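You operate a simulated robot arm through the tools that you are given. There is no shell and no other tool. Be economical: measure what you need, move in short steps, check, and stop when the job is done.

The job below is to be done with a simulated two-armed robot. You get a single attempt, and the scene is never put back.

JOB
Dip both bare shoes on the side table in the dip pot.
Fine: stand them back on the side table and shut the dip pot lid. Set down upright: shoe.

It is judged by the outcome, as a careful person would: the job done as asked, and still so three seconds after it is handed in. It fails if anything else is knocked over, pushed out of place, dropped, spilled or broken. Lids that push on must go on centred and level and be pressed home; caps that screw on are set level and turned clockwise until they are tight.

ROBOT AND FRAMES
Two 7-joint arms with fingered hands on one trunk, on a base that drives. Base frame: it is fixed to the floor where the robot stands at the start and does not move with it; the origin is under the middle of the robot, x ahead of it, y to its left, z up; the surface under the hand at the start is at about z = 850. Readings come in mm, rad, newtons and seconds.
The left shoulder is at the start at [107, 185, 1068], the right one opposite. With the tool pointing down near the work surface each hand reaches from about 100 to 880 mm from the robot's upright axis, wherever it stands, measured 20 degrees to its own side. Places, roughly: dip pot lid [600, -200, 900]; top of the side table [700, -400, 800]. Payload 4 kg a hand.
Tool frame (each hand has its own): the origin (TCP) lies between the finger pads and is the grasp point; the fingertips stand 26 mm ahead of it; z points along the fingers, y is the line along which they close. Largest opening 132 mm; the body of the gripper starts 73 mm behind the TCP. The gripper is a hand of 3 fingers: y runs from the thumb to the fingers, the wrist lies at [0, 0, -224] in the tool frame, and closing takes about 1.5 s.
Orientation is told as [roll, pitch, yaw] about the base's x, y, z axes, in that order, counted from this pose: with the fingers straight down and closing along the base's y, the tool's x points along the base's -x, its y along +y and its z along -z.

CONTROLS
- The arms move only by the tool arm_command. It takes "left_moves", "right_moves" or both (then of equal length, played together; a hand with none holds still); each is one flat list of numbers, 7 for each row, row after row: the finger opening in mm, from 0 to 132, then the shift along the base's x, y, z in mm, then the turn, a rotation vector about the base's x, y, z in rad. In form: [grip, x, y, z, rx, ry, rz, grip, x, y, z, rx, ry, rz, ...]. A call has 1 to 20 rows; each row is the pose to reach, as a shift and turn from the pose commanded when the call began. A row lasts 0.2 s, in which the tool goes at most 50 mm and 0.15 rad; a call with a longer step from one row to the next is refused whole, and so is a gripper value outside its range. A pose out of reach is approached as far as the arm can. The call stops where the force on the tool passes 60 N (or 10 N more than at its start, if that is more) or the arm is blocked; 0.2 s more then pass. The fingers move at their own pace (about 72 mm/s each) and stop on an object; they squeeze with about 33 N. The grip force told is the motor's: it shows also when the fingers shut on nothing. Time passes only in rows, and 0.2 s behind the last, so rows that repeat a pose let the fingers close. The reply holds the time, the measured pose of the TCP, the force on the tool along the base axes, the opening and the grip force, in the units named above and with some noise, with the torque about the TCP (base axes, N m) and any sound that the robot's microphone picked up, and new pictures: "show" is both (left out), scene, wrist or none (wrist: the cameras of the hands that moved).
- Cameras (640 x 400 px; columns grow to the right, rows downward): "scene" is now at [238.3, -37, 1316.7]; the picture's right is [-0.44, -0.89, 0.14], its down [-0.37, 0.04, -0.93] and it looks along [0.82, -0.46, -0.35] (base axes); focal length 214 px, centre (320, 200). "left" rides on the left gripper at [-62, 3, -92] in its tool frame; the picture's right is [-0.05, -1.00, 0.00], its down [0.83, -0.04, -0.56] and it looks along [0.55, -0.03, 0.83] (tool axes); focal length 230 px, centre (320, 200). "right" rides on the right gripper at [62, 3, -92] in its tool frame; the picture's right is [-0.05, 1.00, 0.00], its down [-0.83, -0.04, -0.55] and it looks along [-0.55, -0.03, 0.83] (tool axes); focal length 230 px, centre (320, 200). There is no depth. A picture from a camera that has moved, and an enlarged one, comes with that camera's place and axes in the base frame and with its lens. The place of the scene camera against the robot may be out by one fixed shift of up to 18 mm in any direction.
- lift_body(by): slides the trunk up (or, below 0, down) by that many mm; the arms and the scene camera ride with it, the base frame stays. It gives what a move gives, with no picture.
- base_move(legs): drives the robot by 1 to 6 legs, each [ahead, left, turn to the left] in mm, mm and rad, along the robot's own axes; the way and the turn of a leg run together, so that a leg with both is an arc; at most 1500 mm and 3.142 rad a leg. The arms and the cameras ride along, it lands a little off, and it stops where it bumps. It gives what a move gives, and a new picture of the scene camera.
- set_grasp(shape, hand): the hand has 3 fingers and takes this shape, open, in about a second: jaw (thumb against the fingers, like two jaws); tri (thumb and two fingers); tip (a fingertip pinch); poke (one finger out to press); point (the index stretched); flat (the hand flat); cup (the hand cupped); fist (a fist). The gripper value then closes the fingers along that shape, each until it touches; the sizes above hold for jaw. It gives what a move gives, with no picture.
- aim_head(pan, tilt): turns the head with the scene camera to pan (to the left, within 1.501 rad either way) and tilt (down, from -0.506 to 1.204), counted from straight ahead of the robot. It gives what a move gives, and a new picture of the scene camera.
- close_up(camera, box): a new picture of the part [left, top, right, bottom] of that camera's present view, enlarged. No time passes.
- close_job(): hands the job in; it is judged then, once.

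Go step by step. Nothing tells you exact positions but the pictures and the camera data: compare them with the known pose of the tool, close in by small moves and look again before you grip or let go. The budget is 120 turns and 260 pictures, counting those below and the enlarged ones. Unless the task says otherwise, let go and move clear before handing in.

The tools are called after "Emit:" as a command line: name --argument value ..., lists and objects as JSON in quotes. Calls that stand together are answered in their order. arm_command: Moves the arms, as the interface text tells. Its arguments: {"type":"object","properties":{"left_moves":{"type":"array","items":{"type":"number"}},"right_moves":{"type":"array","items":{"type":"number"}},"show":{"type":"string","enum":["both","scene","wrist","none"]}},"required":[]} The other tools are called the same way: lift_body (by) slides the trunk up or down; set_grasp (shape, hand) gives the hand a shape; base_move (legs) drives the base; aim_head (pan, tilt) turns the head that bears the scene camera; close_up (camera, box) takes an enlarged picture of a part of a camera's view; close_job () hands the job in.

At the start:

```text
time: 0.0
left_position: [487.7, 42.7, 1280.4]
left_ee_rot: [0.0, 0.0, 0.001]
left_wrist_force: [0.9, 0.3, -0.6]
left_torque: [0.01, 0.03, 0.01]
left_opening: 131.7
left_finger_force: 0.1
left_shape: jaw
right_position: [429.3, -442.5, 1311.0]
right_ee_rot: [0.0, 0.002, -0.002]
right_wrist_force: [0.7, -0.8, -0.1]
right_torque: [-0.01, -0.03, -0.03]
right_opening: 132.1
right_finger_force: 0.0
right_shape: jaw
trunk travel left (down, up): [-119.0, 343.0]
robot x, y, heading: [2.3, -0.9, -0.002]
head pan, tilt: [-0.476, 0.089]
```

scene: 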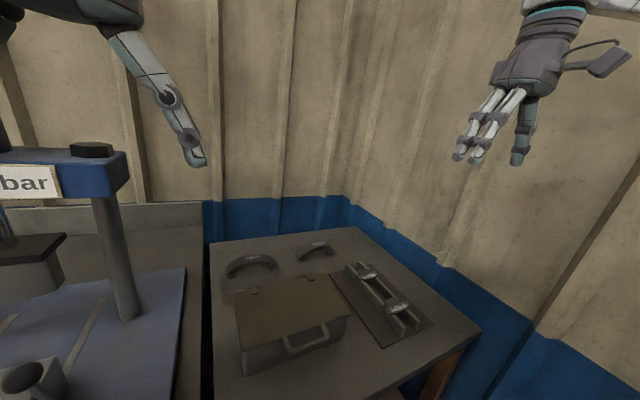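
right: 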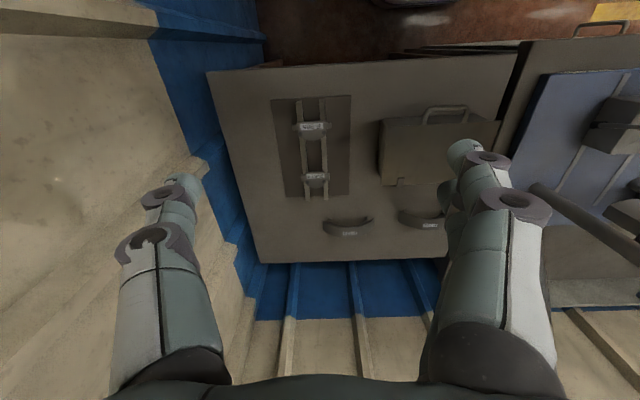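
left: 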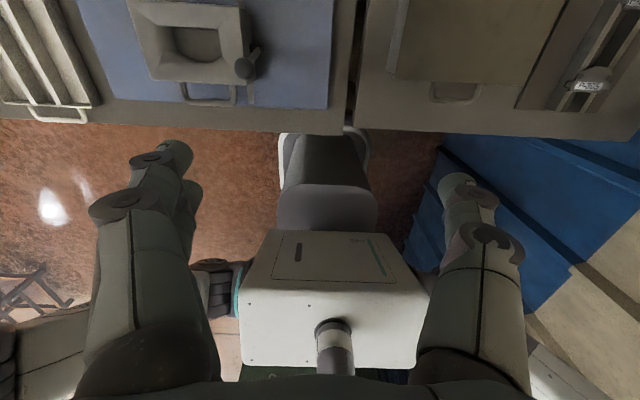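

I see a side table with a lidded box (probably the dip pot), two curved shoes behind it and a rack with two labelled items. I'll look closer before moving.

Emit:
close_up --camera "scene" --box '[200, 220, 360, 320]'

Emit:
close_up --camera "scene" --box '[320, 240, 480, 340]'

Emit:
close_up --camera "scene" --box '[210, 260, 370, 400]'

Emit:
close_up --camera "right" --box '[260, 80, 500, 250]'

```text
4.00 times, centred on (280, 270) of scene
camera zoom: at [238.3, -37.0, 1316.7], right [-0.44, -0.89, 0.14], down [-0.37, 0.04, -0.93], along [0.82, -0.46, -0.35], focal length 858 px, centre (480, -80)
```

zoom: 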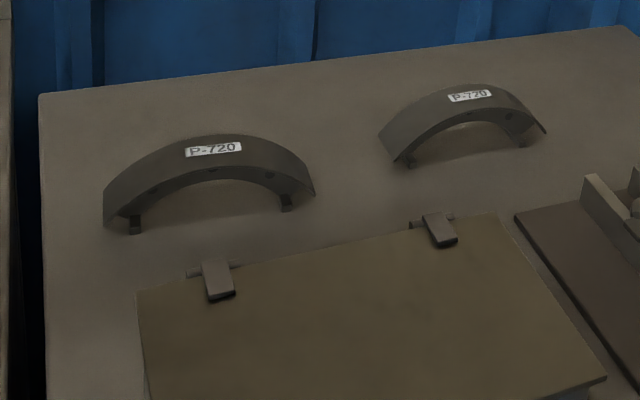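

```text
4.00 times, centred on (400, 290) of scene
camera zoom: at [238.3, -37.0, 1316.7], right [-0.44, -0.89, 0.14], down [-0.37, 0.04, -0.93], along [0.82, -0.46, -0.35], focal length 858 px, centre (0, -160)
```

zoom: 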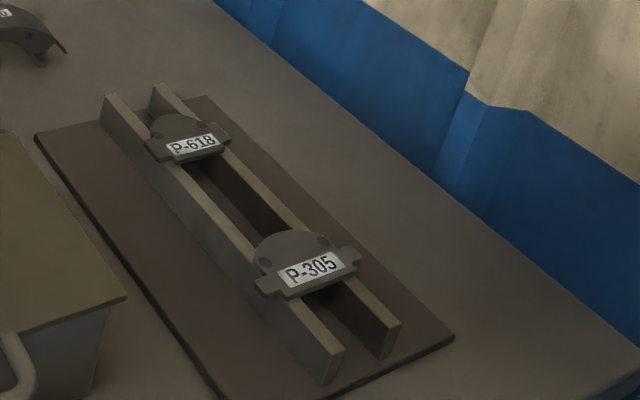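

```text
2.86 times, centred on (290, 330) of scene
camera zoom: at [238.3, -37.0, 1316.7], right [-0.44, -0.89, 0.14], down [-0.37, 0.04, -0.93], along [0.82, -0.46, -0.35], focal length 613 px, centre (406, -171)
```

zoom: 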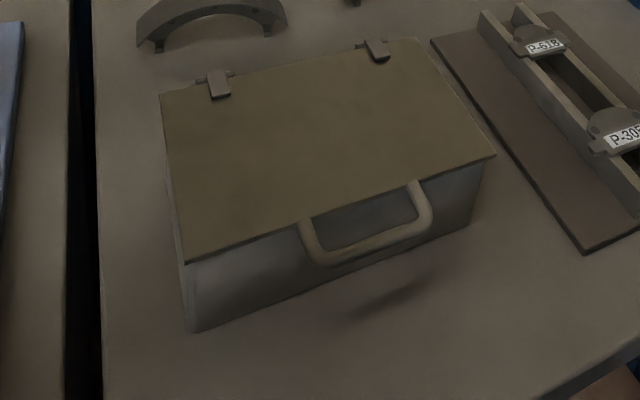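

```text
2.35 times, centred on (380, 165) of right
camera zoom: at [367.1, -440.2, 1403.3], right [0.05, 1.0, 0.0], down [0.83, -0.04, 0.55], along [0.55, -0.03, -0.83], focal length 541 px, centre (179, 282)
```

zoom: 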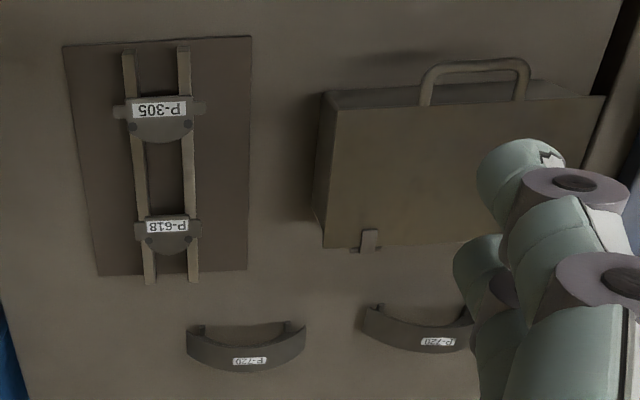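

The two arched P-720 shoes stand behind the pot at about x≈820–850, and the pot lid is hinged at the far side with its handle towards me. I'll tilt the head down for a better view.

Emit:
aim_head --pan -0.35 --tilt 0.65

```text
time: 1.0
left_position: [487.2, 42.1, 1280.3]
left_ee_rot: [-0.002, 0.001, -0.001]
left_wrist_force: [0.0, 0.1, 0.8]
left_torque: [0.01, 0.02, -0.01]
left_opening: 131.9
left_finger_force: 0.1
left_shape: jaw
right_position: [428.2, -442.9, 1312.4]
right_ee_rot: [0.002, 0.001, 0.0]
right_wrist_force: [1.3, 0.0, 0.6]
right_torque: [0.01, -0.01, 0.01]
right_opening: 132.3
right_finger_force: 0.1
right_shape: jaw
trunk travel left (down, up): [-119.0, 343.0]
robot x, y, heading: [-2.2, -0.2, 0.005]
head pan, tilt: [-0.351, 0.649]
camera scene: at [223.1, -24.7, 1267.7], right [-0.33, -0.94, 0.1], down [-0.78, 0.21, -0.59], along [0.54, -0.27, -0.8], focal length 214 px, centre (320, 200)
```

scene: 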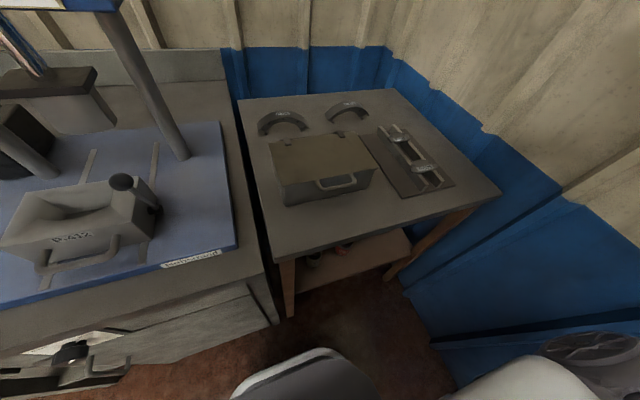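

The table front edge is at about x≈413. Before approaching I'll enlarge the pot and handle.

Emit:
close_up --camera "scene" --box '[250, 95, 410, 215]'

Emit:
arm_command --right_moves '[132, 0, 30, -40, 0, -0.15, 0, 132, -20, 60, -80, 0, -0.3, 0, 132, -40, 90, -120, 0, -0.45, 0, 132, -60, 120, -150, 0, -0.6, 0, 132, -80, 150, -180, 0, -0.7, 0, 132, -100, 170, -190, 0, -0.7, 0, 132, -120, 200, -200, 0, -0.7, 0, 132, -120, 230, -200, 0, -0.7, 0, 132, -120, 250, -200, 0, -0.7, 0]' --show "both"

```text
3.33 times, centred on (330, 155) of scene
camera zoom: at [223.1, -24.7, 1267.7], right [-0.33, -0.94, 0.1], down [-0.78, 0.21, -0.59], along [0.54, -0.27, -0.8], focal length 715 px, centre (287, 350)
```

zoom: 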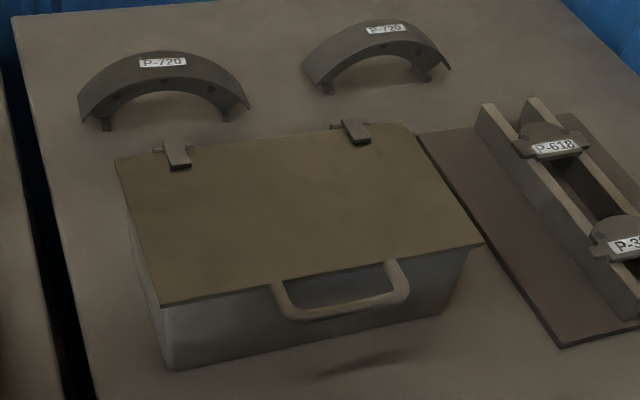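

```text
refused: row 2 steps farther than a row can; nothing moved
```

The handle bar triangulates to about (480, −190, 915), with the hinge line at x≈656. I'll turn the right hand so the fingers close across the bar.

Emit:
arm_command --right_moves '[132, -3, 13, -15, 0, 0, -0.143, 132, -6, 26, -30, 0, 0, -0.286, 132, -9, 39, -45, 0, 0, -0.429, 132, -12, 52, -60, 0, 0, -0.572, 132, -15, 65, -75, 0, 0, -0.715, 132, -18, 78, -90, 0, 0, -0.858, 132, -21, 91, -105, 0, 0, -1.001, 132, -24, 104, -120, 0, 0, -1.144, 132, -27, 117, -135, 0, 0, -1.287, 132, -30, 130, -150, 0, 0, -1.43, 132, -30, 140, -160, 0, 0, -1.571]'

```text
time: 3.4
left_position: [486.9, 41.7, 1280.2]
left_ee_rot: [0.001, 0.001, 0.0]
left_wrist_force: [0.8, 0.4, 0.1]
left_torque: [-0.05, 0.01, -0.04]
left_opening: 131.8
left_finger_force: 0.0
left_shape: jaw
right_position: [405.9, -431.1, 1147.9]
right_ee_rot: [-0.001, 0.028, -1.525]
right_wrist_force: [-0.3, 0.7, -0.2]
right_torque: [-0.02, 0.04, 0.0]
right_opening: 132.0
right_finger_force: 0.0
right_shape: jaw
right hand out of reach, approached as far as the arm can: row 9, 10, 11
trunk travel left (down, up): [-119.0, 343.0]
robot x, y, heading: [1.7, -1.2, -0.001]
head pan, tilt: [-0.351, 0.649]
camera scene: at [223.5, -25.0, 1267.5], right [-0.33, -0.94, 0.1], down [-0.78, 0.21, -0.59], along [0.54, -0.27, -0.8], focal length 214 px, centre (320, 200)
camera right: at [407.0, -373.2, 1240.3], right [1.0, 0.0, 0.0], down [0.0, -0.85, 0.53], along [0.0, -0.53, -0.85], focal length 230 px, centre (320, 200)
```

scene: 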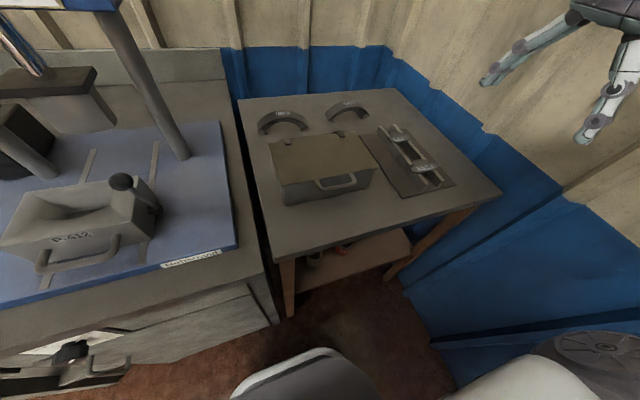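
right: 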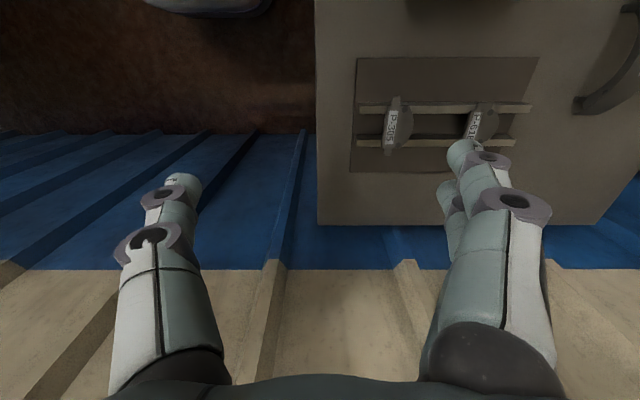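

Yaw −90° runs into a joint limit. I'll swing back and try the other way, +90°.

Emit:
arm_command --right_moves '[132, 0, 0, 0, 0, 0, 0.14, 132, 0, 5, 0, 0, 0, 0.28, 132, 0, 10, 0, 0, 0, 0.42, 132, 0, 15, 0, 0, 0, 0.56, 132, 0, 20, 0, 0, 0, 0.7, 132, 0, 25, 0, 0, 0, 0.84, 132, 0, 30, 0, 0, 0, 0.98, 132, 0, 35, 0, 0, 0, 1.12, 132, 0, 40, 0, 0, 0, 1.26, 132, 0, 45, 0, 0, 0, 1.4, 132, 0, 50, 0, 0, 0, 1.54, 132, 0, 55, 0, 0, 0, 1.68, 132, 0, 60, 0, 0, 0, 1.82, 132, 0, 65, 0, 0, 0, 1.96, 132, 0, 70, 0, 0, 0, 2.1, 132, 0, 75, 0, 0, 0, 2.24, 132, 0, 80, 0, 0, 0, 2.38, 132, 0, 85, 0, 0, 0, 2.52, 132, 0, 90, 0, 0, 0, 2.66, 132, 0, 90, 0, 0, 0, 2.8]' --show "none"

```text
time: 7.6
left_position: [486.6, 42.5, 1280.6]
left_ee_rot: [0.0, 0.0, -0.001]
left_wrist_force: [0.1, 0.1, 0.5]
left_torque: [0.02, 0.02, -0.02]
left_opening: 132.0
left_finger_force: 0.0
left_shape: jaw
right_position: [409.3, -339.6, 1149.2]
right_ee_rot: [0.004, 0.026, 1.281]
right_wrist_force: [-0.9, 0.2, 0.6]
right_torque: [-0.01, -0.02, -0.04]
right_opening: 131.9
right_finger_force: 0.0
right_shape: jaw
trunk travel left (down, up): [-119.0, 343.0]
robot x, y, heading: [-2.1, 3.2, 0.001]
head pan, tilt: [-0.351, 0.649]
```

Yaw +90° works. I'll finish the yaw and move in front of the handle, then pitch the fingers forward.

Emit:
arm_command --right_moves '[132, -10, 35, -20, 0, 0, 0.145, 132, -20, 70, -40, 0, 0, 0.29, 132, -25, 105, -60, 0, 0, 0.29, 132, -30, 140, -60, 0, 0, 0.29]' --show "none"

Emit:
arm_command --right_moves '[132, -5, 0, 0, 0, -0.14, 0, 132, -10, 0, -10, 0, -0.28, 0, 132, -10, 0, -20, 0, -0.42, 0, 132, -10, 0, -30, 0, -0.56, 0, 132, -10, 0, -40, 0, -0.7, 0, 132, -10, 0, -40, 0, -0.84, 0]' --show "both"

```text
time: 8.6
left_position: [486.0, 44.1, 1281.4]
left_ee_rot: [-0.002, 0.0, -0.001]
left_wrist_force: [0.0, 0.5, 0.2]
left_torque: [-0.05, 0.0, 0.04]
left_opening: 132.0
left_finger_force: 0.0
left_shape: jaw
right_position: [378.6, -197.6, 1090.9]
right_ee_rot: [-0.001, 0.029, 1.569]
right_wrist_force: [-0.3, 0.3, 0.2]
right_torque: [-0.01, 0.01, -0.01]
right_opening: 132.2
right_finger_force: 0.1
right_shape: jaw
trunk travel left (down, up): [-119.0, 343.0]
robot x, y, heading: [1.4, 1.9, -0.001]
head pan, tilt: [-0.351, 0.649]
```

```text
time: 10.0
left_position: [486.9, 42.2, 1280.4]
left_ee_rot: [-0.001, 0.0, 0.001]
left_wrist_force: [0.9, 0.6, 0.0]
left_torque: [-0.02, 0.01, -0.01]
left_opening: 131.9
left_finger_force: 0.1
left_shape: jaw
right_position: [369.1, -201.9, 1059.2]
right_ee_rot: [-0.558, 0.022, 1.554]
right_wrist_force: [0.0, -0.7, 0.3]
right_torque: [0.0, 0.01, 0.02]
right_opening: 132.1
right_finger_force: 0.1
right_shape: jaw
right hand out of reach, approached as far as the arm can: row 5, 6
trunk travel left (down, up): [-119.0, 343.0]
robot x, y, heading: [-1.8, -4.6, -0.005]
head pan, tilt: [-0.351, 0.649]
camera scene: at [222.8, -24.6, 1267.7], right [-0.33, -0.94, 0.1], down [-0.78, 0.21, -0.59], along [0.54, -0.27, -0.8], focal length 214 px, centre (320, 200)
camera right: at [316.2, -260.1, 1136.3], right [-0.84, 0.05, -0.53], down [-0.25, 0.84, 0.48], along [0.48, 0.53, -0.7], focal length 230 px, centre (320, 200)
```

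scene: 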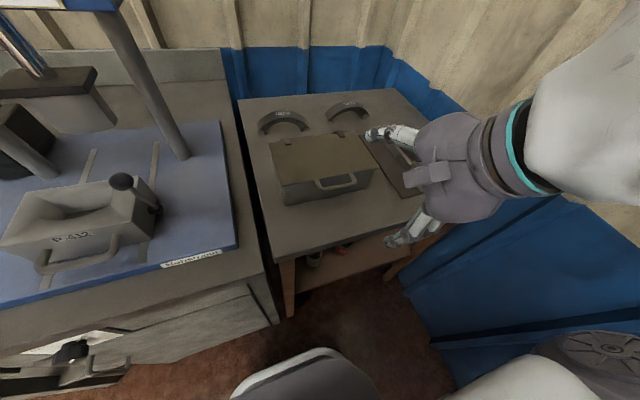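
right: 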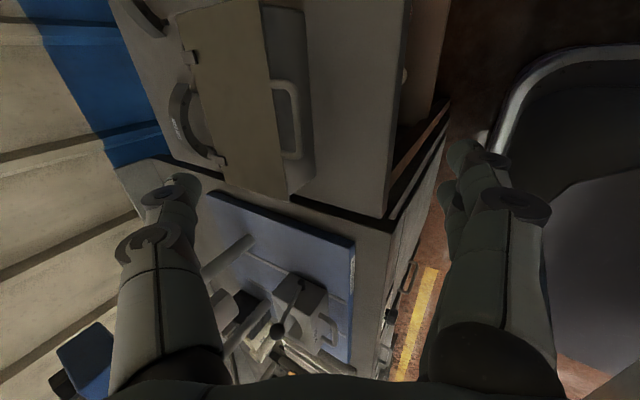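

The hand is tilted 0.56 rad and the handle is visible from the side. I'll enlarge it to judge the gap.

Emit:
close_up --camera "right" --box '[160, 0, 360, 200]'

```text
2.00 times, centred on (260, 100) of right
camera zoom: at [316.2, -260.1, 1136.3], right [-0.84, 0.05, -0.53], down [-0.25, 0.84, 0.48], along [0.48, 0.53, -0.7], focal length 460 px, centre (440, 400)
```

zoom: 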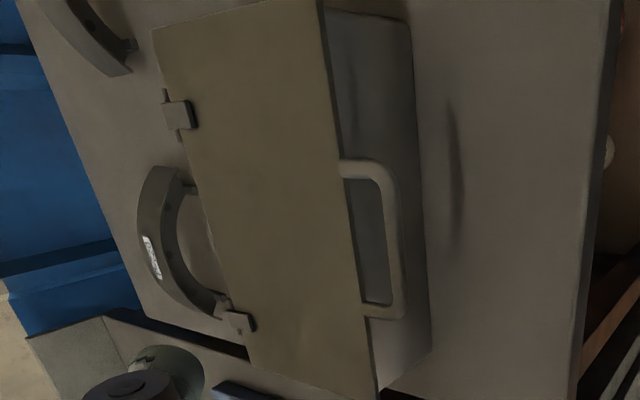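

Bar centre is at about (490, −193, ~915), with roughly 25 mm clear gap to the lid edge. I'll move above it with a narrowed opening and look again.

Emit:
arm_command --right_moves '[100, 40, 0, 0, 0, 0.05, 0, 70, 80, 5, -15, 0, 0.1, 0, 45, 110, 8, -45, 0, 0.15, 0, 40, 121, 8, -70, 0, 0.15, 0, 40, 121, 8, -75, 0, 0.15, 0]' --show "both"

Emit:
close_up --camera "right" --box '[160, 60, 480, 260]'

```text
time: 11.2
left_position: [486.9, 43.9, 1279.4]
left_ee_rot: [-0.001, -0.001, 0.0]
left_wrist_force: [0.7, -1.3, 0.2]
left_torque: [0.02, 0.0, 0.04]
left_opening: 132.0
left_finger_force: 0.1
left_shape: jaw
right_position: [491.5, -192.0, 982.1]
right_ee_rot: [-0.411, 0.023, 1.559]
right_wrist_force: [-0.6, 0.9, 0.2]
right_torque: [0.03, 0.0, -0.03]
right_opening: 40.6
right_finger_force: 0.0
right_shape: jaw
trunk travel left (down, up): [-119.0, 343.0]
robot x, y, heading: [-0.4, 0.2, -0.007]
head pan, tilt: [-0.351, 0.649]
camera scene: at [222.4, -24.4, 1267.9], right [-0.33, -0.94, 0.1], down [-0.78, 0.21, -0.59], along [0.54, -0.27, -0.8], focal length 214 px, centre (320, 200)
camera right: at [450.3, -252.7, 1067.7], right [-0.91, 0.05, -0.4], down [-0.17, 0.84, 0.51], along [0.37, 0.53, -0.76], focal length 230 px, centre (320, 200)
```

scene: 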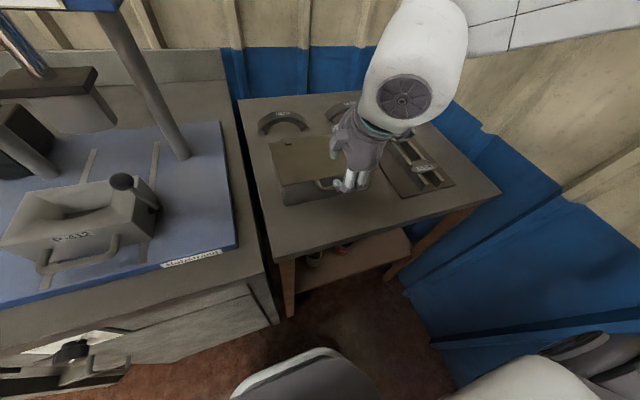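
right: 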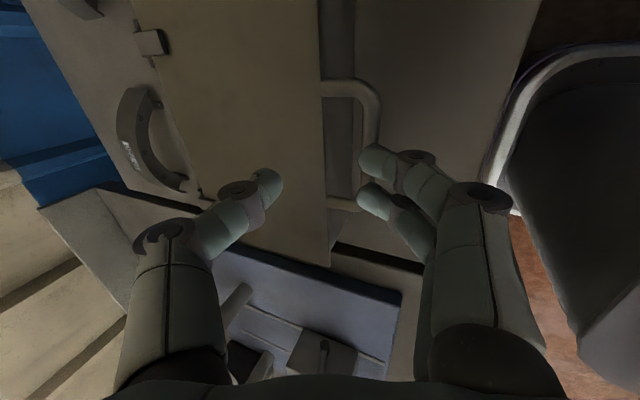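

```text
2.00 times, centred on (320, 160) of right
camera zoom: at [450.3, -252.7, 1067.7], right [-0.91, 0.05, -0.4], down [-0.17, 0.84, 0.51], along [0.37, 0.53, -0.76], focal length 460 px, centre (320, 280)
```

zoom: 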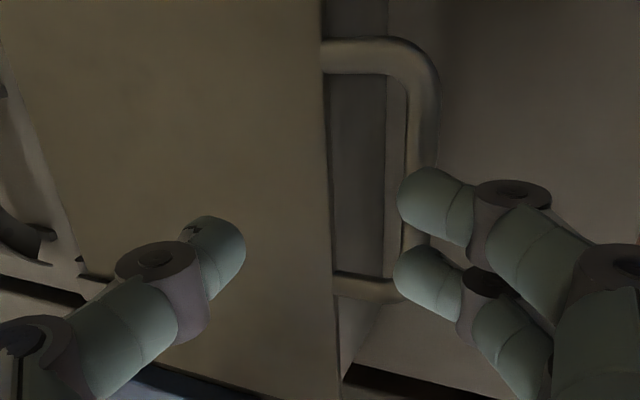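

The closer view puts the bar nearer z≈925–930, x≈480, with the lid edge at x≈508. I'll set the hand vertical, narrow the opening and hover just above the bar for a shallow fingertip pinch.

Emit:
arm_command --right_moves '[34, -3, 0, 0, 0, 0.14, 0, 30, -6, 0, -4, 0, 0.28, 0, 30, -9, 0, -8, 0, 0.41, 0, 30, -9, 0, -10, 0, 0.41, 0]' --show "wrist"

Emit:
close_up --camera "right" --box '[200, 60, 440, 210]'

Emit:
close_up --camera "scene" --box '[270, 130, 430, 230]'

```text
time: 12.2
left_position: [487.0, 42.6, 1280.8]
left_ee_rot: [0.0, 0.0, 0.002]
left_wrist_force: [-0.3, 0.2, -0.4]
left_torque: [0.01, 0.0, 0.0]
left_opening: 131.6
left_finger_force: 0.1
left_shape: jaw
right_position: [481.5, -191.1, 974.4]
right_ee_rot: [0.0, 0.026, 1.568]
right_wrist_force: [-0.4, -0.2, 0.1]
right_torque: [-0.05, 0.01, -0.02]
right_opening: 30.2
right_finger_force: 0.0
right_shape: jaw
trunk travel left (down, up): [-119.0, 343.0]
robot x, y, heading: [1.1, -0.6, -0.003]
head pan, tilt: [-0.351, 0.649]
camera right: at [478.1, -251.3, 1067.4], right [-1.0, 0.05, 0.0], down [0.05, 0.84, 0.53], along [0.03, 0.53, -0.85], focal length 230 px, centre (320, 200)
```

right: 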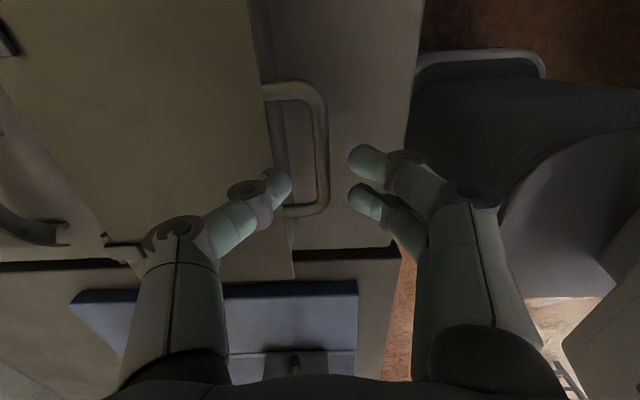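

```text
2.67 times, centred on (320, 135) of right
camera zoom: at [478.1, -251.3, 1067.4], right [-1.0, 0.05, 0.0], down [0.05, 0.84, 0.53], along [0.03, 0.53, -0.85], focal length 614 px, centre (320, 373)
```

zoom: 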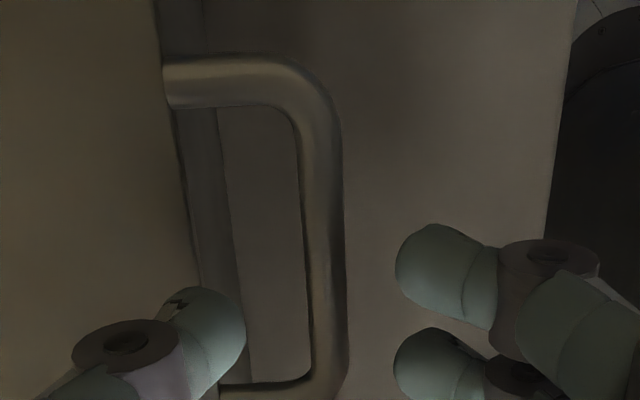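

```text
4.00 times, centred on (350, 180) of scene
camera zoom: at [222.5, -24.5, 1267.8], right [-0.33, -0.94, 0.1], down [-0.78, 0.21, -0.59], along [0.54, -0.27, -0.8], focal length 858 px, centre (200, 280)
```

zoom: 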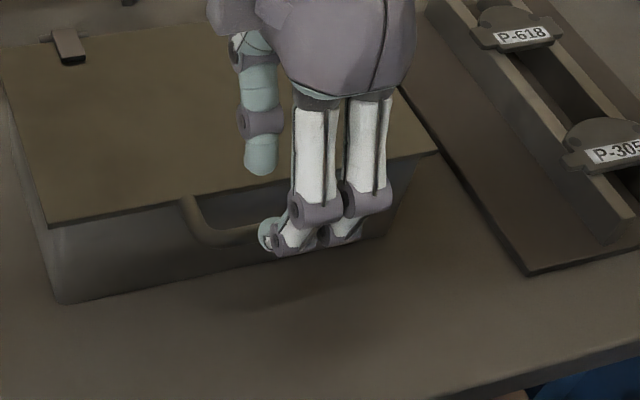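

Bar is at x≈480. I'll narrow to 20 mm, shift slightly back, and descend about 25 mm.

Emit:
arm_command --right_moves '[20, -2, 0, 0, 0, 0, 0, 20, -2, 0, -8, 0, 0, 0, 20, -2, 0, -16, 0, 0, 0, 20, -2, 0, -24, 0, 0, 0, 20, -2, 0, -28, 0, 0, 0]' --show "wrist"

Emit:
close_up --camera "right" --box '[200, 60, 440, 210]'

Emit:
close_up --camera "scene" --box '[300, 150, 400, 220]'

```text
time: 13.4
left_position: [488.2, 43.1, 1280.6]
left_ee_rot: [-0.001, 0.001, -0.001]
left_wrist_force: [0.5, -0.7, -0.6]
left_torque: [-0.03, -0.01, 0.01]
left_opening: 132.0
left_finger_force: 0.1
left_shape: jaw
right_position: [480.4, -191.3, 946.7]
right_ee_rot: [-0.001, 0.026, 1.566]
right_wrist_force: [-1.0, 0.4, 1.1]
right_torque: [0.04, 0.01, 0.01]
right_opening: 20.4
right_finger_force: 0.0
right_shape: jaw
trunk travel left (down, up): [-119.0, 343.0]
robot x, y, heading: [2.8, 2.3, 0.002]
head pan, tilt: [-0.351, 0.649]
camera right: at [476.5, -251.8, 1039.5], right [-1.0, 0.05, 0.0], down [0.05, 0.84, 0.53], along [0.03, 0.53, -0.85], focal length 230 px, centre (320, 200)
```

right: 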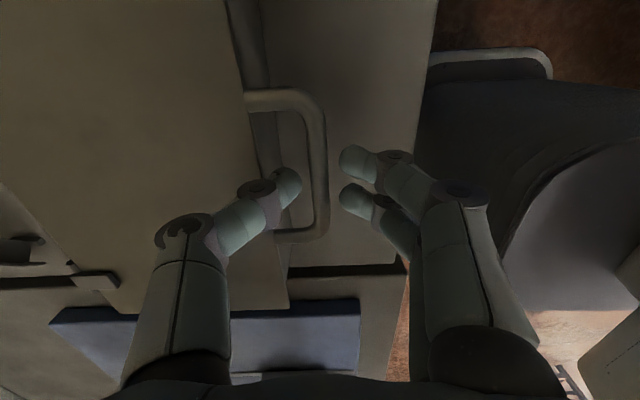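

```text
2.67 times, centred on (320, 135) of right
camera zoom: at [476.5, -251.8, 1039.5], right [-1.0, 0.05, 0.0], down [0.05, 0.84, 0.53], along [0.03, 0.53, -0.85], focal length 614 px, centre (320, 373)
```

zoom: 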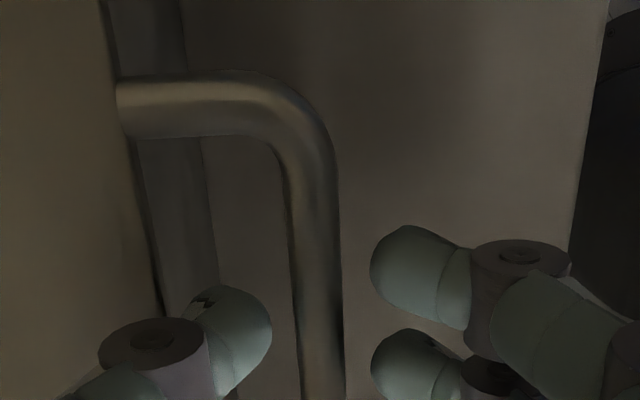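

```text
5.71 times, centred on (350, 185) of scene
camera zoom: at [223.0, -24.6, 1267.7], right [-0.33, -0.94, 0.1], down [-0.78, 0.21, -0.59], along [0.54, -0.27, -0.8], focal length 1226 px, centre (149, 286)
```

zoom: 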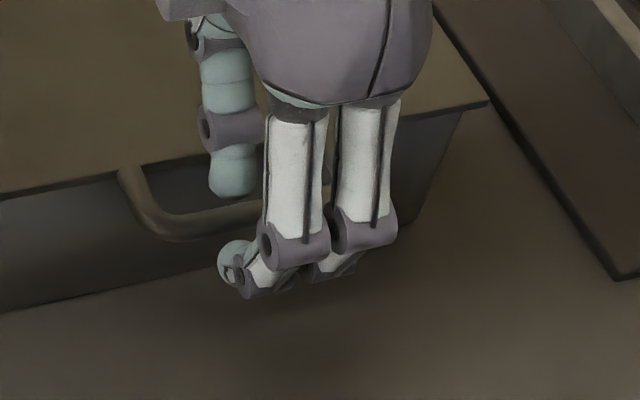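

Bar height is more likely ~912, and the thumb clears the lid edge. I'll descend 20 mm more and close on the bar.

Emit:
arm_command --right_moves '[20, 0, 0, -7, 0, 0, 0, 20, 0, 0, -14, 0, 0, 0, 20, 0, 0, -20, 0, 0, 0]' --show "none"

Emit:
close_up --camera "right" --box '[200, 60, 440, 210]'

Emit:
close_up --camera "scene" --box '[300, 150, 400, 220]'

```text
time: 14.2
left_position: [483.0, 43.7, 1283.6]
left_ee_rot: [0.0, -0.003, 0.0]
left_wrist_force: [0.3, 0.2, 1.0]
left_torque: [-0.02, 0.0, -0.01]
left_opening: 131.9
left_finger_force: 0.1
left_shape: jaw
right_position: [477.1, -192.1, 930.6]
right_ee_rot: [-0.005, 0.027, 1.568]
right_wrist_force: [-13.2, -1.5, 26.3]
right_torque: [0.01, -0.9, -0.01]
right_opening: 18.3
right_finger_force: 0.0
right_shape: jaw
trunk travel left (down, up): [-119.0, 343.0]
robot x, y, heading: [3.5, 1.1, 0.003]
head pan, tilt: [-0.351, 0.649]
```

```text
2.67 times, centred on (320, 135) of right
camera zoom: at [473.0, -251.3, 1022.3], right [-1.0, 0.05, -0.01], down [0.04, 0.84, 0.53], along [0.04, 0.53, -0.85], focal length 614 px, centre (320, 373)
```

zoom: 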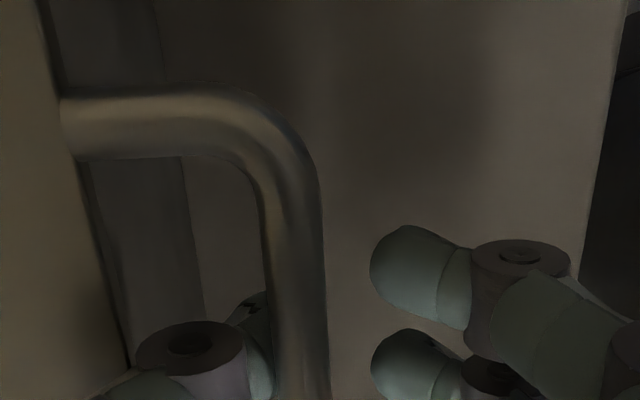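

```text
5.71 times, centred on (350, 185) of scene
camera zoom: at [218.4, -24.0, 1269.1], right [-0.33, -0.94, 0.1], down [-0.77, 0.21, -0.6], along [0.54, -0.27, -0.8], focal length 1226 px, centre (149, 286)
```

zoom: 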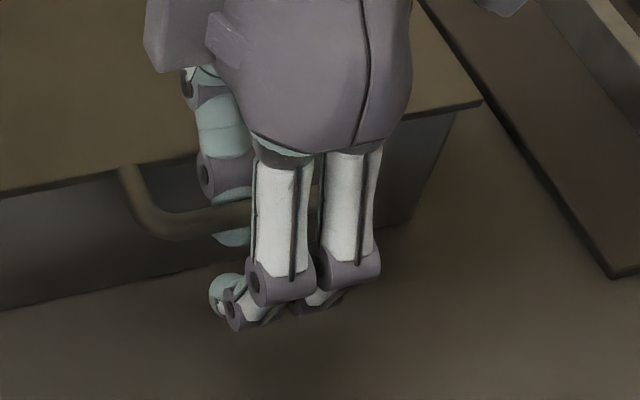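

The thumb is already hooked behind and below the bar, with its knuckle on the lid edge. I'll back up a little and close.

Emit:
arm_command --right_moves '[18, 1, 0, 5, 0, 0, 0, 8, 1, 0, 6, 0, 0, 0, 0, 1, 0, 6, 0, 0, 0, 0, 1, 0, 6, 0, 0, 0, 0, 1, 0, 6, 0, 0, 0]' --show "wrist"

Emit:
close_up --camera "scene" --box '[300, 150, 400, 220]'

```text
time: 15.4
left_position: [487.0, 43.4, 1280.0]
left_ee_rot: [0.001, -0.001, 0.0]
left_wrist_force: [-0.4, 0.2, -0.7]
left_torque: [0.0, 0.01, 0.02]
left_opening: 131.9
left_finger_force: 0.1
left_shape: jaw
right_position: [481.4, -191.7, 931.4]
right_ee_rot: [0.0, 0.025, 1.57]
right_wrist_force: [-0.1, 0.0, -1.5]
right_torque: [-0.01, -0.04, 0.01]
right_opening: 0.0
right_finger_force: 33.0
right_shape: jaw
trunk travel left (down, up): [-119.0, 343.0]
robot x, y, heading: [1.5, 1.7, -0.001]
head pan, tilt: [-0.351, 0.649]
camera right: at [477.7, -252.4, 1024.4], right [-1.0, 0.05, 0.0], down [0.05, 0.85, 0.53], along [0.03, 0.53, -0.85], focal length 230 px, centre (320, 200)
```

right: 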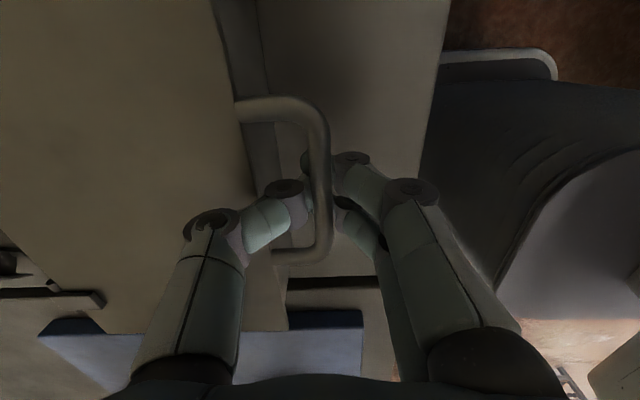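

```text
5.71 times, centred on (350, 185) of scene
camera zoom: at [223.3, -24.6, 1267.6], right [-0.33, -0.94, 0.1], down [-0.78, 0.21, -0.59], along [0.54, -0.27, -0.8], focal length 1226 px, centre (149, 286)
```

zoom: 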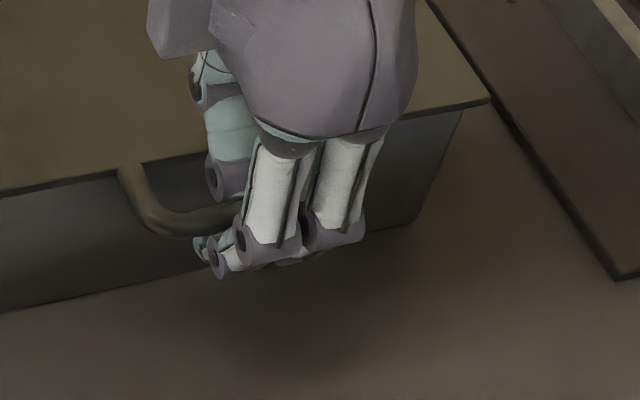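

The fingertips have met beneath the bar, so the bar is caged. I'll raise it along the hinge arc (R≈188 about x≈670) and check partway.

Emit:
arm_command --right_moves '[0, 1, 0, 19, 0, 0, 0, 0, 4, 0, 37, 0, 0, 0, 0, 8, 0, 56, 0, 0, 0, 0, 15, 0, 73, 0, 0, 0, 0, 23, 0, 90, 0, 0, 0]' --show "both"

```text
time: 16.6
left_position: [490.3, 42.9, 1280.0]
left_ee_rot: [-0.001, 0.004, -0.001]
left_wrist_force: [-0.4, -1.1, -0.7]
left_torque: [0.0, 0.01, -0.01]
left_opening: 131.9
left_finger_force: 0.1
left_shape: jaw
right_position: [504.8, -192.9, 1021.1]
right_ee_rot: [0.001, 0.026, 1.571]
right_wrist_force: [10.1, 2.2, -7.4]
right_torque: [0.04, 0.02, -0.03]
right_opening: 0.0
right_finger_force: 33.5
right_shape: jaw
trunk travel left (down, up): [-119.0, 343.0]
robot x, y, heading: [-0.9, -1.5, -0.0]
head pan, tilt: [-0.351, 0.649]
camera scene: at [225.7, -24.4, 1267.0], right [-0.33, -0.94, 0.1], down [-0.78, 0.21, -0.59], along [0.53, -0.27, -0.8], focal length 214 px, centre (320, 200)
camera right: at [502.6, -253.1, 1114.2], right [-1.0, 0.05, 0.0], down [0.05, 0.84, 0.53], along [0.03, 0.53, -0.85], focal length 230 px, centre (320, 200)
```

scene: 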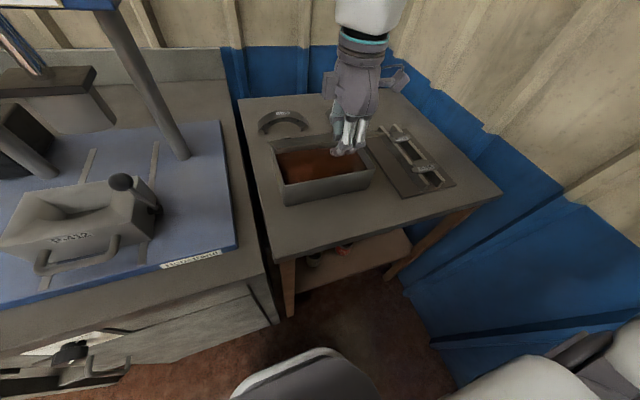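
right: 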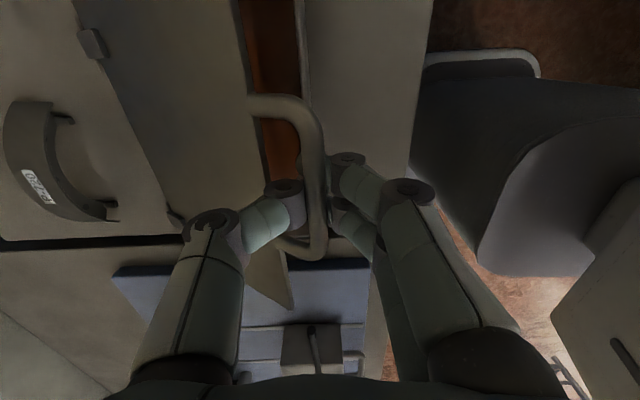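

The lid is lifting. I'll enlarge the scene to confirm its state.

Emit:
close_up --camera "scene" --box '[240, 80, 420, 220]'

```text
2.86 times, centred on (330, 150) of scene
camera zoom: at [225.7, -24.4, 1267.0], right [-0.33, -0.94, 0.1], down [-0.78, 0.21, -0.59], along [0.53, -0.27, -0.8], focal length 613 px, centre (291, 343)
```

zoom: 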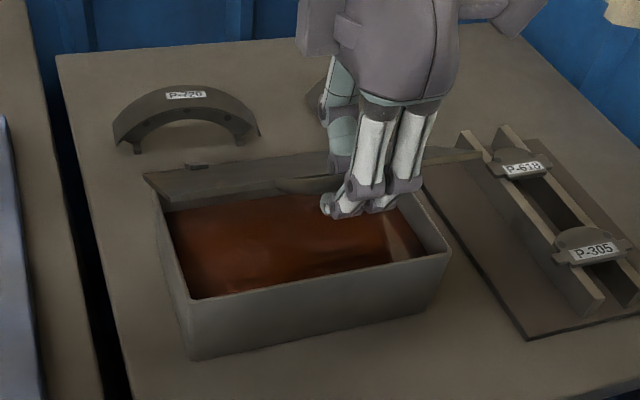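

The pot is open about 30–40°, with brown liquid inside. I'll continue the arc.

Emit:
arm_command --right_moves '[0, 13, 0, 16, 0, 0, 0, 0, 25, 0, 31, 0, 0, 0, 0, 39, 0, 45, 0, 0, 0, 0, 53, 0, 57, 0, 0, 0, 0, 68, 0, 68, 0, 0, 0, 0, 85, 0, 77, 0, 0, 0, 0, 102, 0, 85, 0, 0, 0, 0, 120, 0, 91, 0, 0, 0]' --show "both"

Emit:
close_up --camera "scene" --box '[240, 50, 420, 210]'

```text
time: 18.4
left_position: [496.8, 42.2, 1275.1]
left_ee_rot: [0.0, 0.007, -0.001]
left_wrist_force: [-0.7, 0.1, 0.0]
left_torque: [0.01, 0.03, -0.01]
left_opening: 131.9
left_finger_force: 0.2
left_shape: jaw
right_position: [631.1, -195.3, 1103.8]
right_ee_rot: [0.016, 0.032, 1.568]
right_wrist_force: [5.8, 7.8, -54.9]
right_torque: [0.09, 0.3, -0.01]
right_opening: 0.1
right_finger_force: 32.9
right_shape: jaw
trunk travel left (down, up): [-119.0, 343.0]
robot x, y, heading: [-1.4, -0.3, 0.001]
head pan, tilt: [-0.351, 0.649]
camera scene: at [230.9, -25.2, 1265.2], right [-0.33, -0.94, 0.1], down [-0.78, 0.21, -0.59], along [0.53, -0.27, -0.8], focal length 214 px, centre (320, 200)
camera right: at [629.3, -253.7, 1196.9], right [-1.0, 0.06, 0.02], down [0.06, 0.85, 0.53], along [0.02, 0.53, -0.85], focal length 230 px, centre (320, 200)
```

scene: 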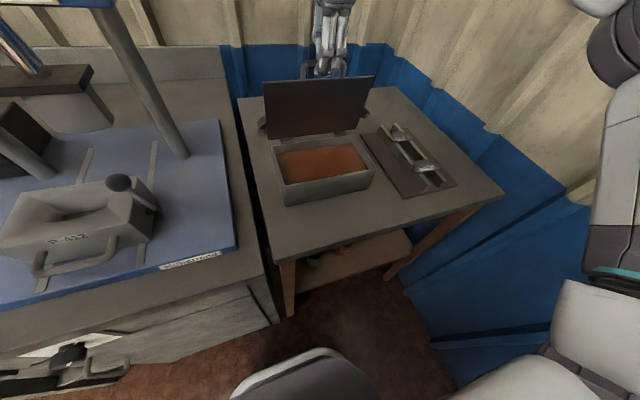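
right: 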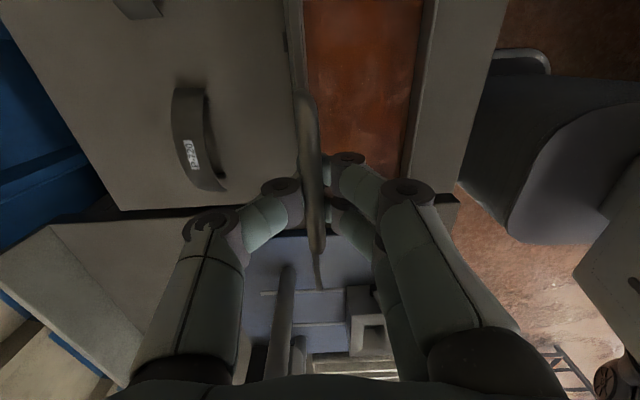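

```text
2.50 times, centred on (330, 130) of scene
camera zoom: at [230.9, -25.2, 1265.2], right [-0.33, -0.94, 0.1], down [-0.78, 0.21, -0.59], along [0.53, -0.27, -0.8], focal length 536 px, centre (295, 375)
```

zoom: 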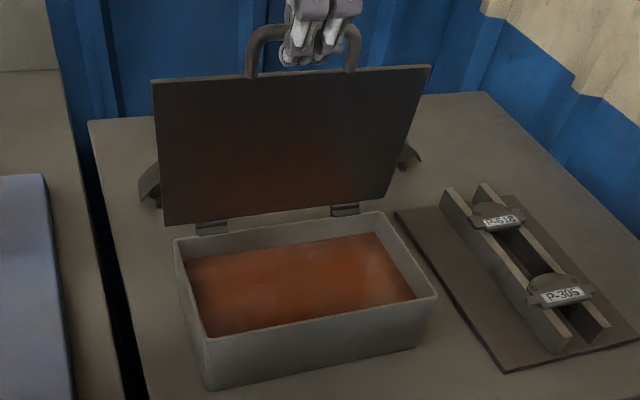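

The lid is about vertical and I'm pulling a bit hard upward. I'll ease down while pushing it past vertical.

Emit:
arm_command --right_moves '[0, 5, 0, -8, 0, 0, 0, 0, 20, 0, -10, 0, 0, 0, 0, 35, 0, -13, 0, 0, 0, 0, 50, 0, -19, 0, 0, 0]' --show "both"

```text
time: 19.4
left_position: [486.5, 42.1, 1281.4]
left_ee_rot: [0.0, 0.0, -0.001]
left_wrist_force: [0.6, -0.2, 0.1]
left_torque: [0.05, 0.01, 0.01]
left_opening: 131.9
left_finger_force: 0.1
left_shape: jaw
right_position: [658.7, -207.2, 1094.0]
right_ee_rot: [-0.007, 0.021, 1.564]
right_wrist_force: [1.2, -0.3, 8.7]
right_torque: [0.04, 0.04, 0.0]
right_opening: 0.0
right_finger_force: 32.6
right_shape: jaw
right hand out of reach, approached as far as the arm can: row 3, 4
trunk travel left (down, up): [-119.0, 343.0]
robot x, y, heading: [-4.4, -1.3, 0.003]
head pan, tilt: [-0.351, 0.649]
camera scene: at [222.7, -25.5, 1268.4], right [-0.33, -0.94, 0.1], down [-0.78, 0.21, -0.59], along [0.54, -0.27, -0.8], focal length 214 px, centre (320, 200)
camera right: at [654.8, -267.0, 1187.8], right [-1.0, 0.06, -0.01], down [0.04, 0.84, 0.54], along [0.04, 0.53, -0.84], focal length 230 px, centre (320, 200)
```

scene: 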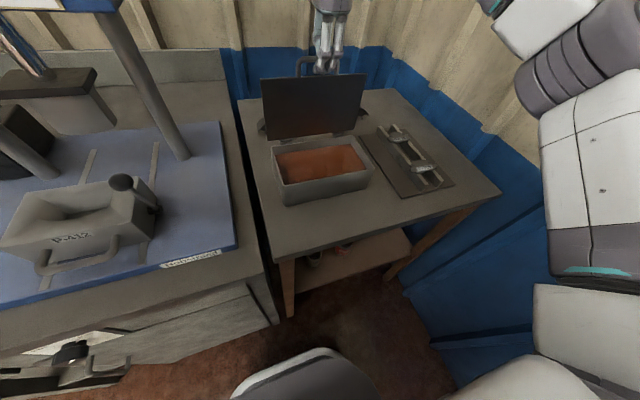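
right: 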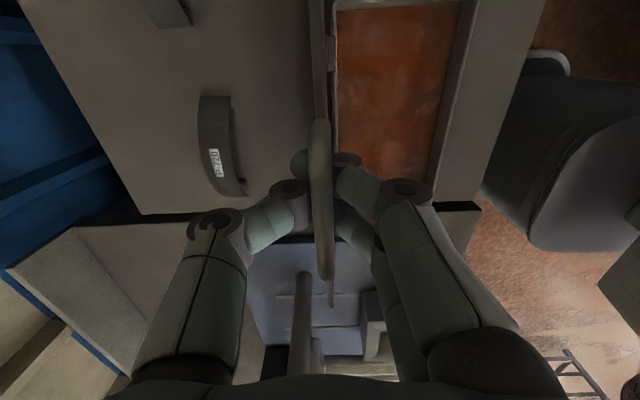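

Vertical-hand reach ends here, so I'll tilt the hand forward while pushing the lid further back.

Emit:
arm_command --right_moves '[0, 6, 0, -1, 0, -0.12, 0, 0, 14, 2, -2, 0, -0.24, 0, 0, 24, 4, -5, 0, -0.36, 0, 0, 34, 6, -9, 0, -0.46, 0, 0, 44, 8, -14, 0, -0.5, 0]' --show "both"

```text
time: 20.6
left_position: [486.7, 43.5, 1280.3]
left_ee_rot: [0.0, -0.001, 0.001]
left_wrist_force: [-0.7, -0.2, 0.4]
left_torque: [0.02, 0.04, 0.0]
left_opening: 131.6
left_finger_force: 0.1
left_shape: jaw
right_position: [702.9, -194.4, 1076.3]
right_ee_rot: [-0.504, 0.021, 1.559]
right_wrist_force: [1.1, -1.5, 11.4]
right_torque: [-0.02, 0.16, 0.02]
right_opening: 0.0
right_finger_force: 33.2
right_shape: jaw
trunk travel left (down, up): [-119.0, 343.0]
robot x, y, heading: [2.9, 0.8, -0.003]
head pan, tilt: [-0.351, 0.649]
camera scene: at [222.6, -24.1, 1267.9], right [-0.33, -0.94, 0.1], down [-0.78, 0.21, -0.59], along [0.54, -0.27, -0.8], focal length 214 px, centre (320, 200)
camera right: at [654.4, -255.0, 1156.7], right [-0.87, 0.05, -0.48], down [-0.22, 0.84, 0.49], along [0.44, 0.53, -0.73], focal length 230 px, centre (320, 200)
```

scene: 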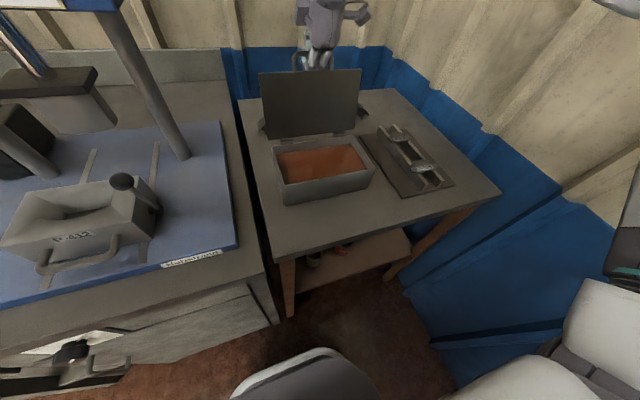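
right: 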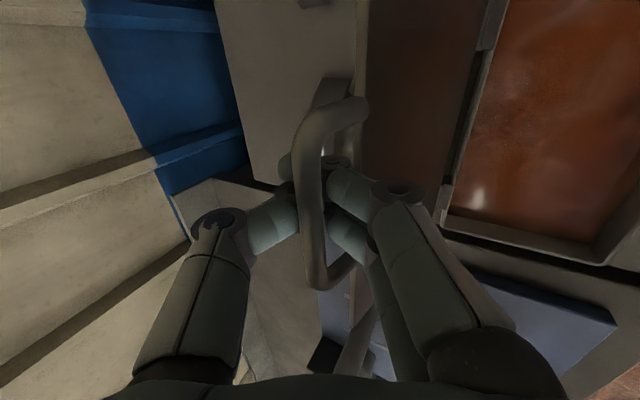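

The lid is about 15–20° past vertical. I'll probe for a stop with a small further push.

Emit:
arm_command --right_moves '[0, 6, 0, -3, 0, -0.05, 0, 0, 12, 0, -6, 0, -0.1, 0, 0, 18, 0, -9, 0, -0.1, 0]' --show "none"

Emit:
close_up --camera "scene" --box '[240, 50, 420, 210]'

```text
time: 21.4
left_position: [483.7, 43.6, 1283.0]
left_ee_rot: [-0.003, -0.004, 0.0]
left_wrist_force: [-0.5, -0.6, -0.1]
left_torque: [-0.02, -0.01, -0.02]
left_opening: 132.0
left_finger_force: 0.1
left_shape: jaw
right_position: [718.7, -195.4, 1070.8]
right_ee_rot: [-0.609, 0.019, 1.553]
right_wrist_force: [-1.0, 0.3, 28.0]
right_torque: [0.0, 0.73, 0.01]
right_opening: 0.1
right_finger_force: 33.3
right_shape: jaw
trunk travel left (down, up): [-119.0, 343.0]
robot x, y, heading: [2.3, 0.9, 0.0]
head pan, tilt: [-0.351, 0.649]
```

```text
2.50 times, centred on (330, 130) of scene
camera zoom: at [219.6, -23.6, 1268.8], right [-0.33, -0.94, 0.1], down [-0.78, 0.21, -0.6], along [0.54, -0.27, -0.8], focal length 536 px, centre (295, 375)
```

zoom: 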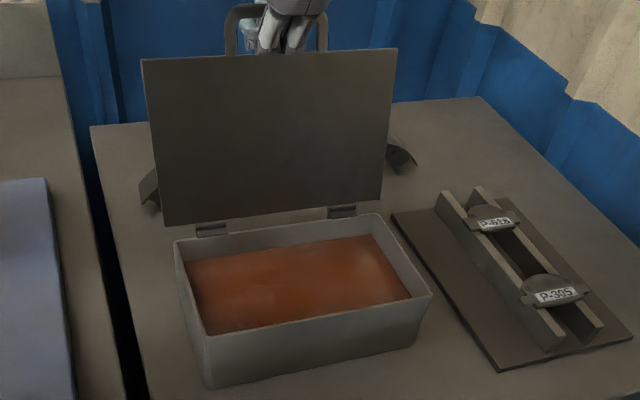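

No clear stop felt. I'll relax and open the fingers slightly while keeping the thumb behind the bar, to see whether the lid rests by itself.

Emit:
arm_command --right_moves '[0, -2, 0, 6, 0, 0, 0, 20, -2, 0, 6, 0, 0, 0, 30, -2, 0, 6, 0, 0, 0, 30, -2, 0, 6, 0, 0, 0, 30, -2, 0, 6, 0, 0, 0]' --show "wrist"

Emit:
close_up --camera "scene" --box '[240, 50, 420, 210]'

```text
time: 22.6
left_position: [485.3, 44.2, 1281.6]
left_ee_rot: [-0.002, -0.003, -0.002]
left_wrist_force: [-0.1, -0.1, -0.3]
left_torque: [0.02, -0.02, 0.02]
left_opening: 131.9
left_finger_force: 0.1
left_shape: jaw
right_position: [716.6, -193.5, 1077.8]
right_ee_rot: [-0.61, 0.019, 1.554]
right_wrist_force: [8.2, -0.4, 38.1]
right_torque: [0.04, 1.22, -0.01]
right_opening: 8.5
right_finger_force: 0.0
right_shape: jaw
trunk travel left (down, up): [-119.0, 343.0]
robot x, y, heading: [-0.9, 4.2, -0.004]
head pan, tilt: [-0.351, 0.649]
camera right: at [660.6, -255.1, 1152.5], right [-0.82, 0.06, -0.57], down [-0.27, 0.84, 0.46], along [0.51, 0.53, -0.68], focal length 230 px, centre (320, 200)
```

right: 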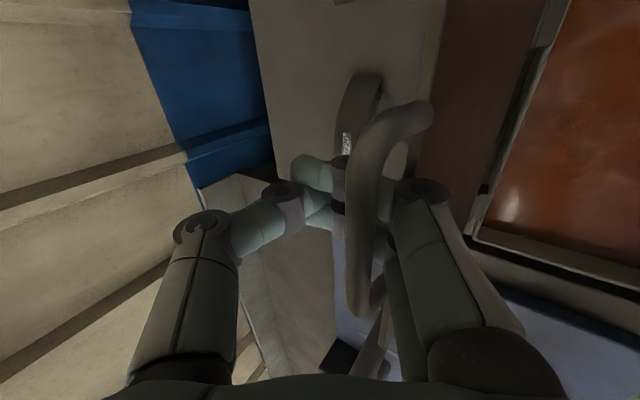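

```text
2.50 times, centred on (330, 130) of scene
camera zoom: at [220.0, -23.4, 1268.6], right [-0.33, -0.94, 0.1], down [-0.78, 0.21, -0.6], along [0.54, -0.27, -0.8], focal length 536 px, centre (295, 375)
```

zoom: 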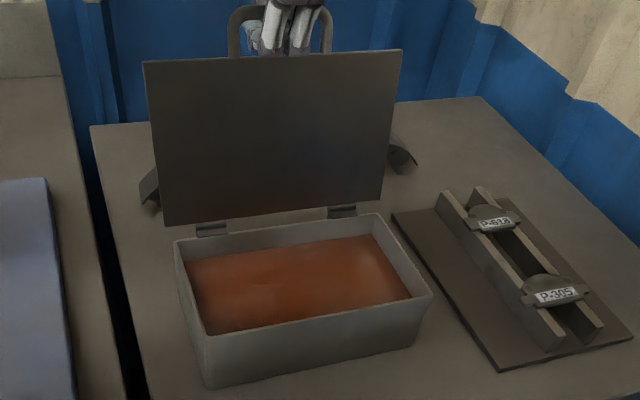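

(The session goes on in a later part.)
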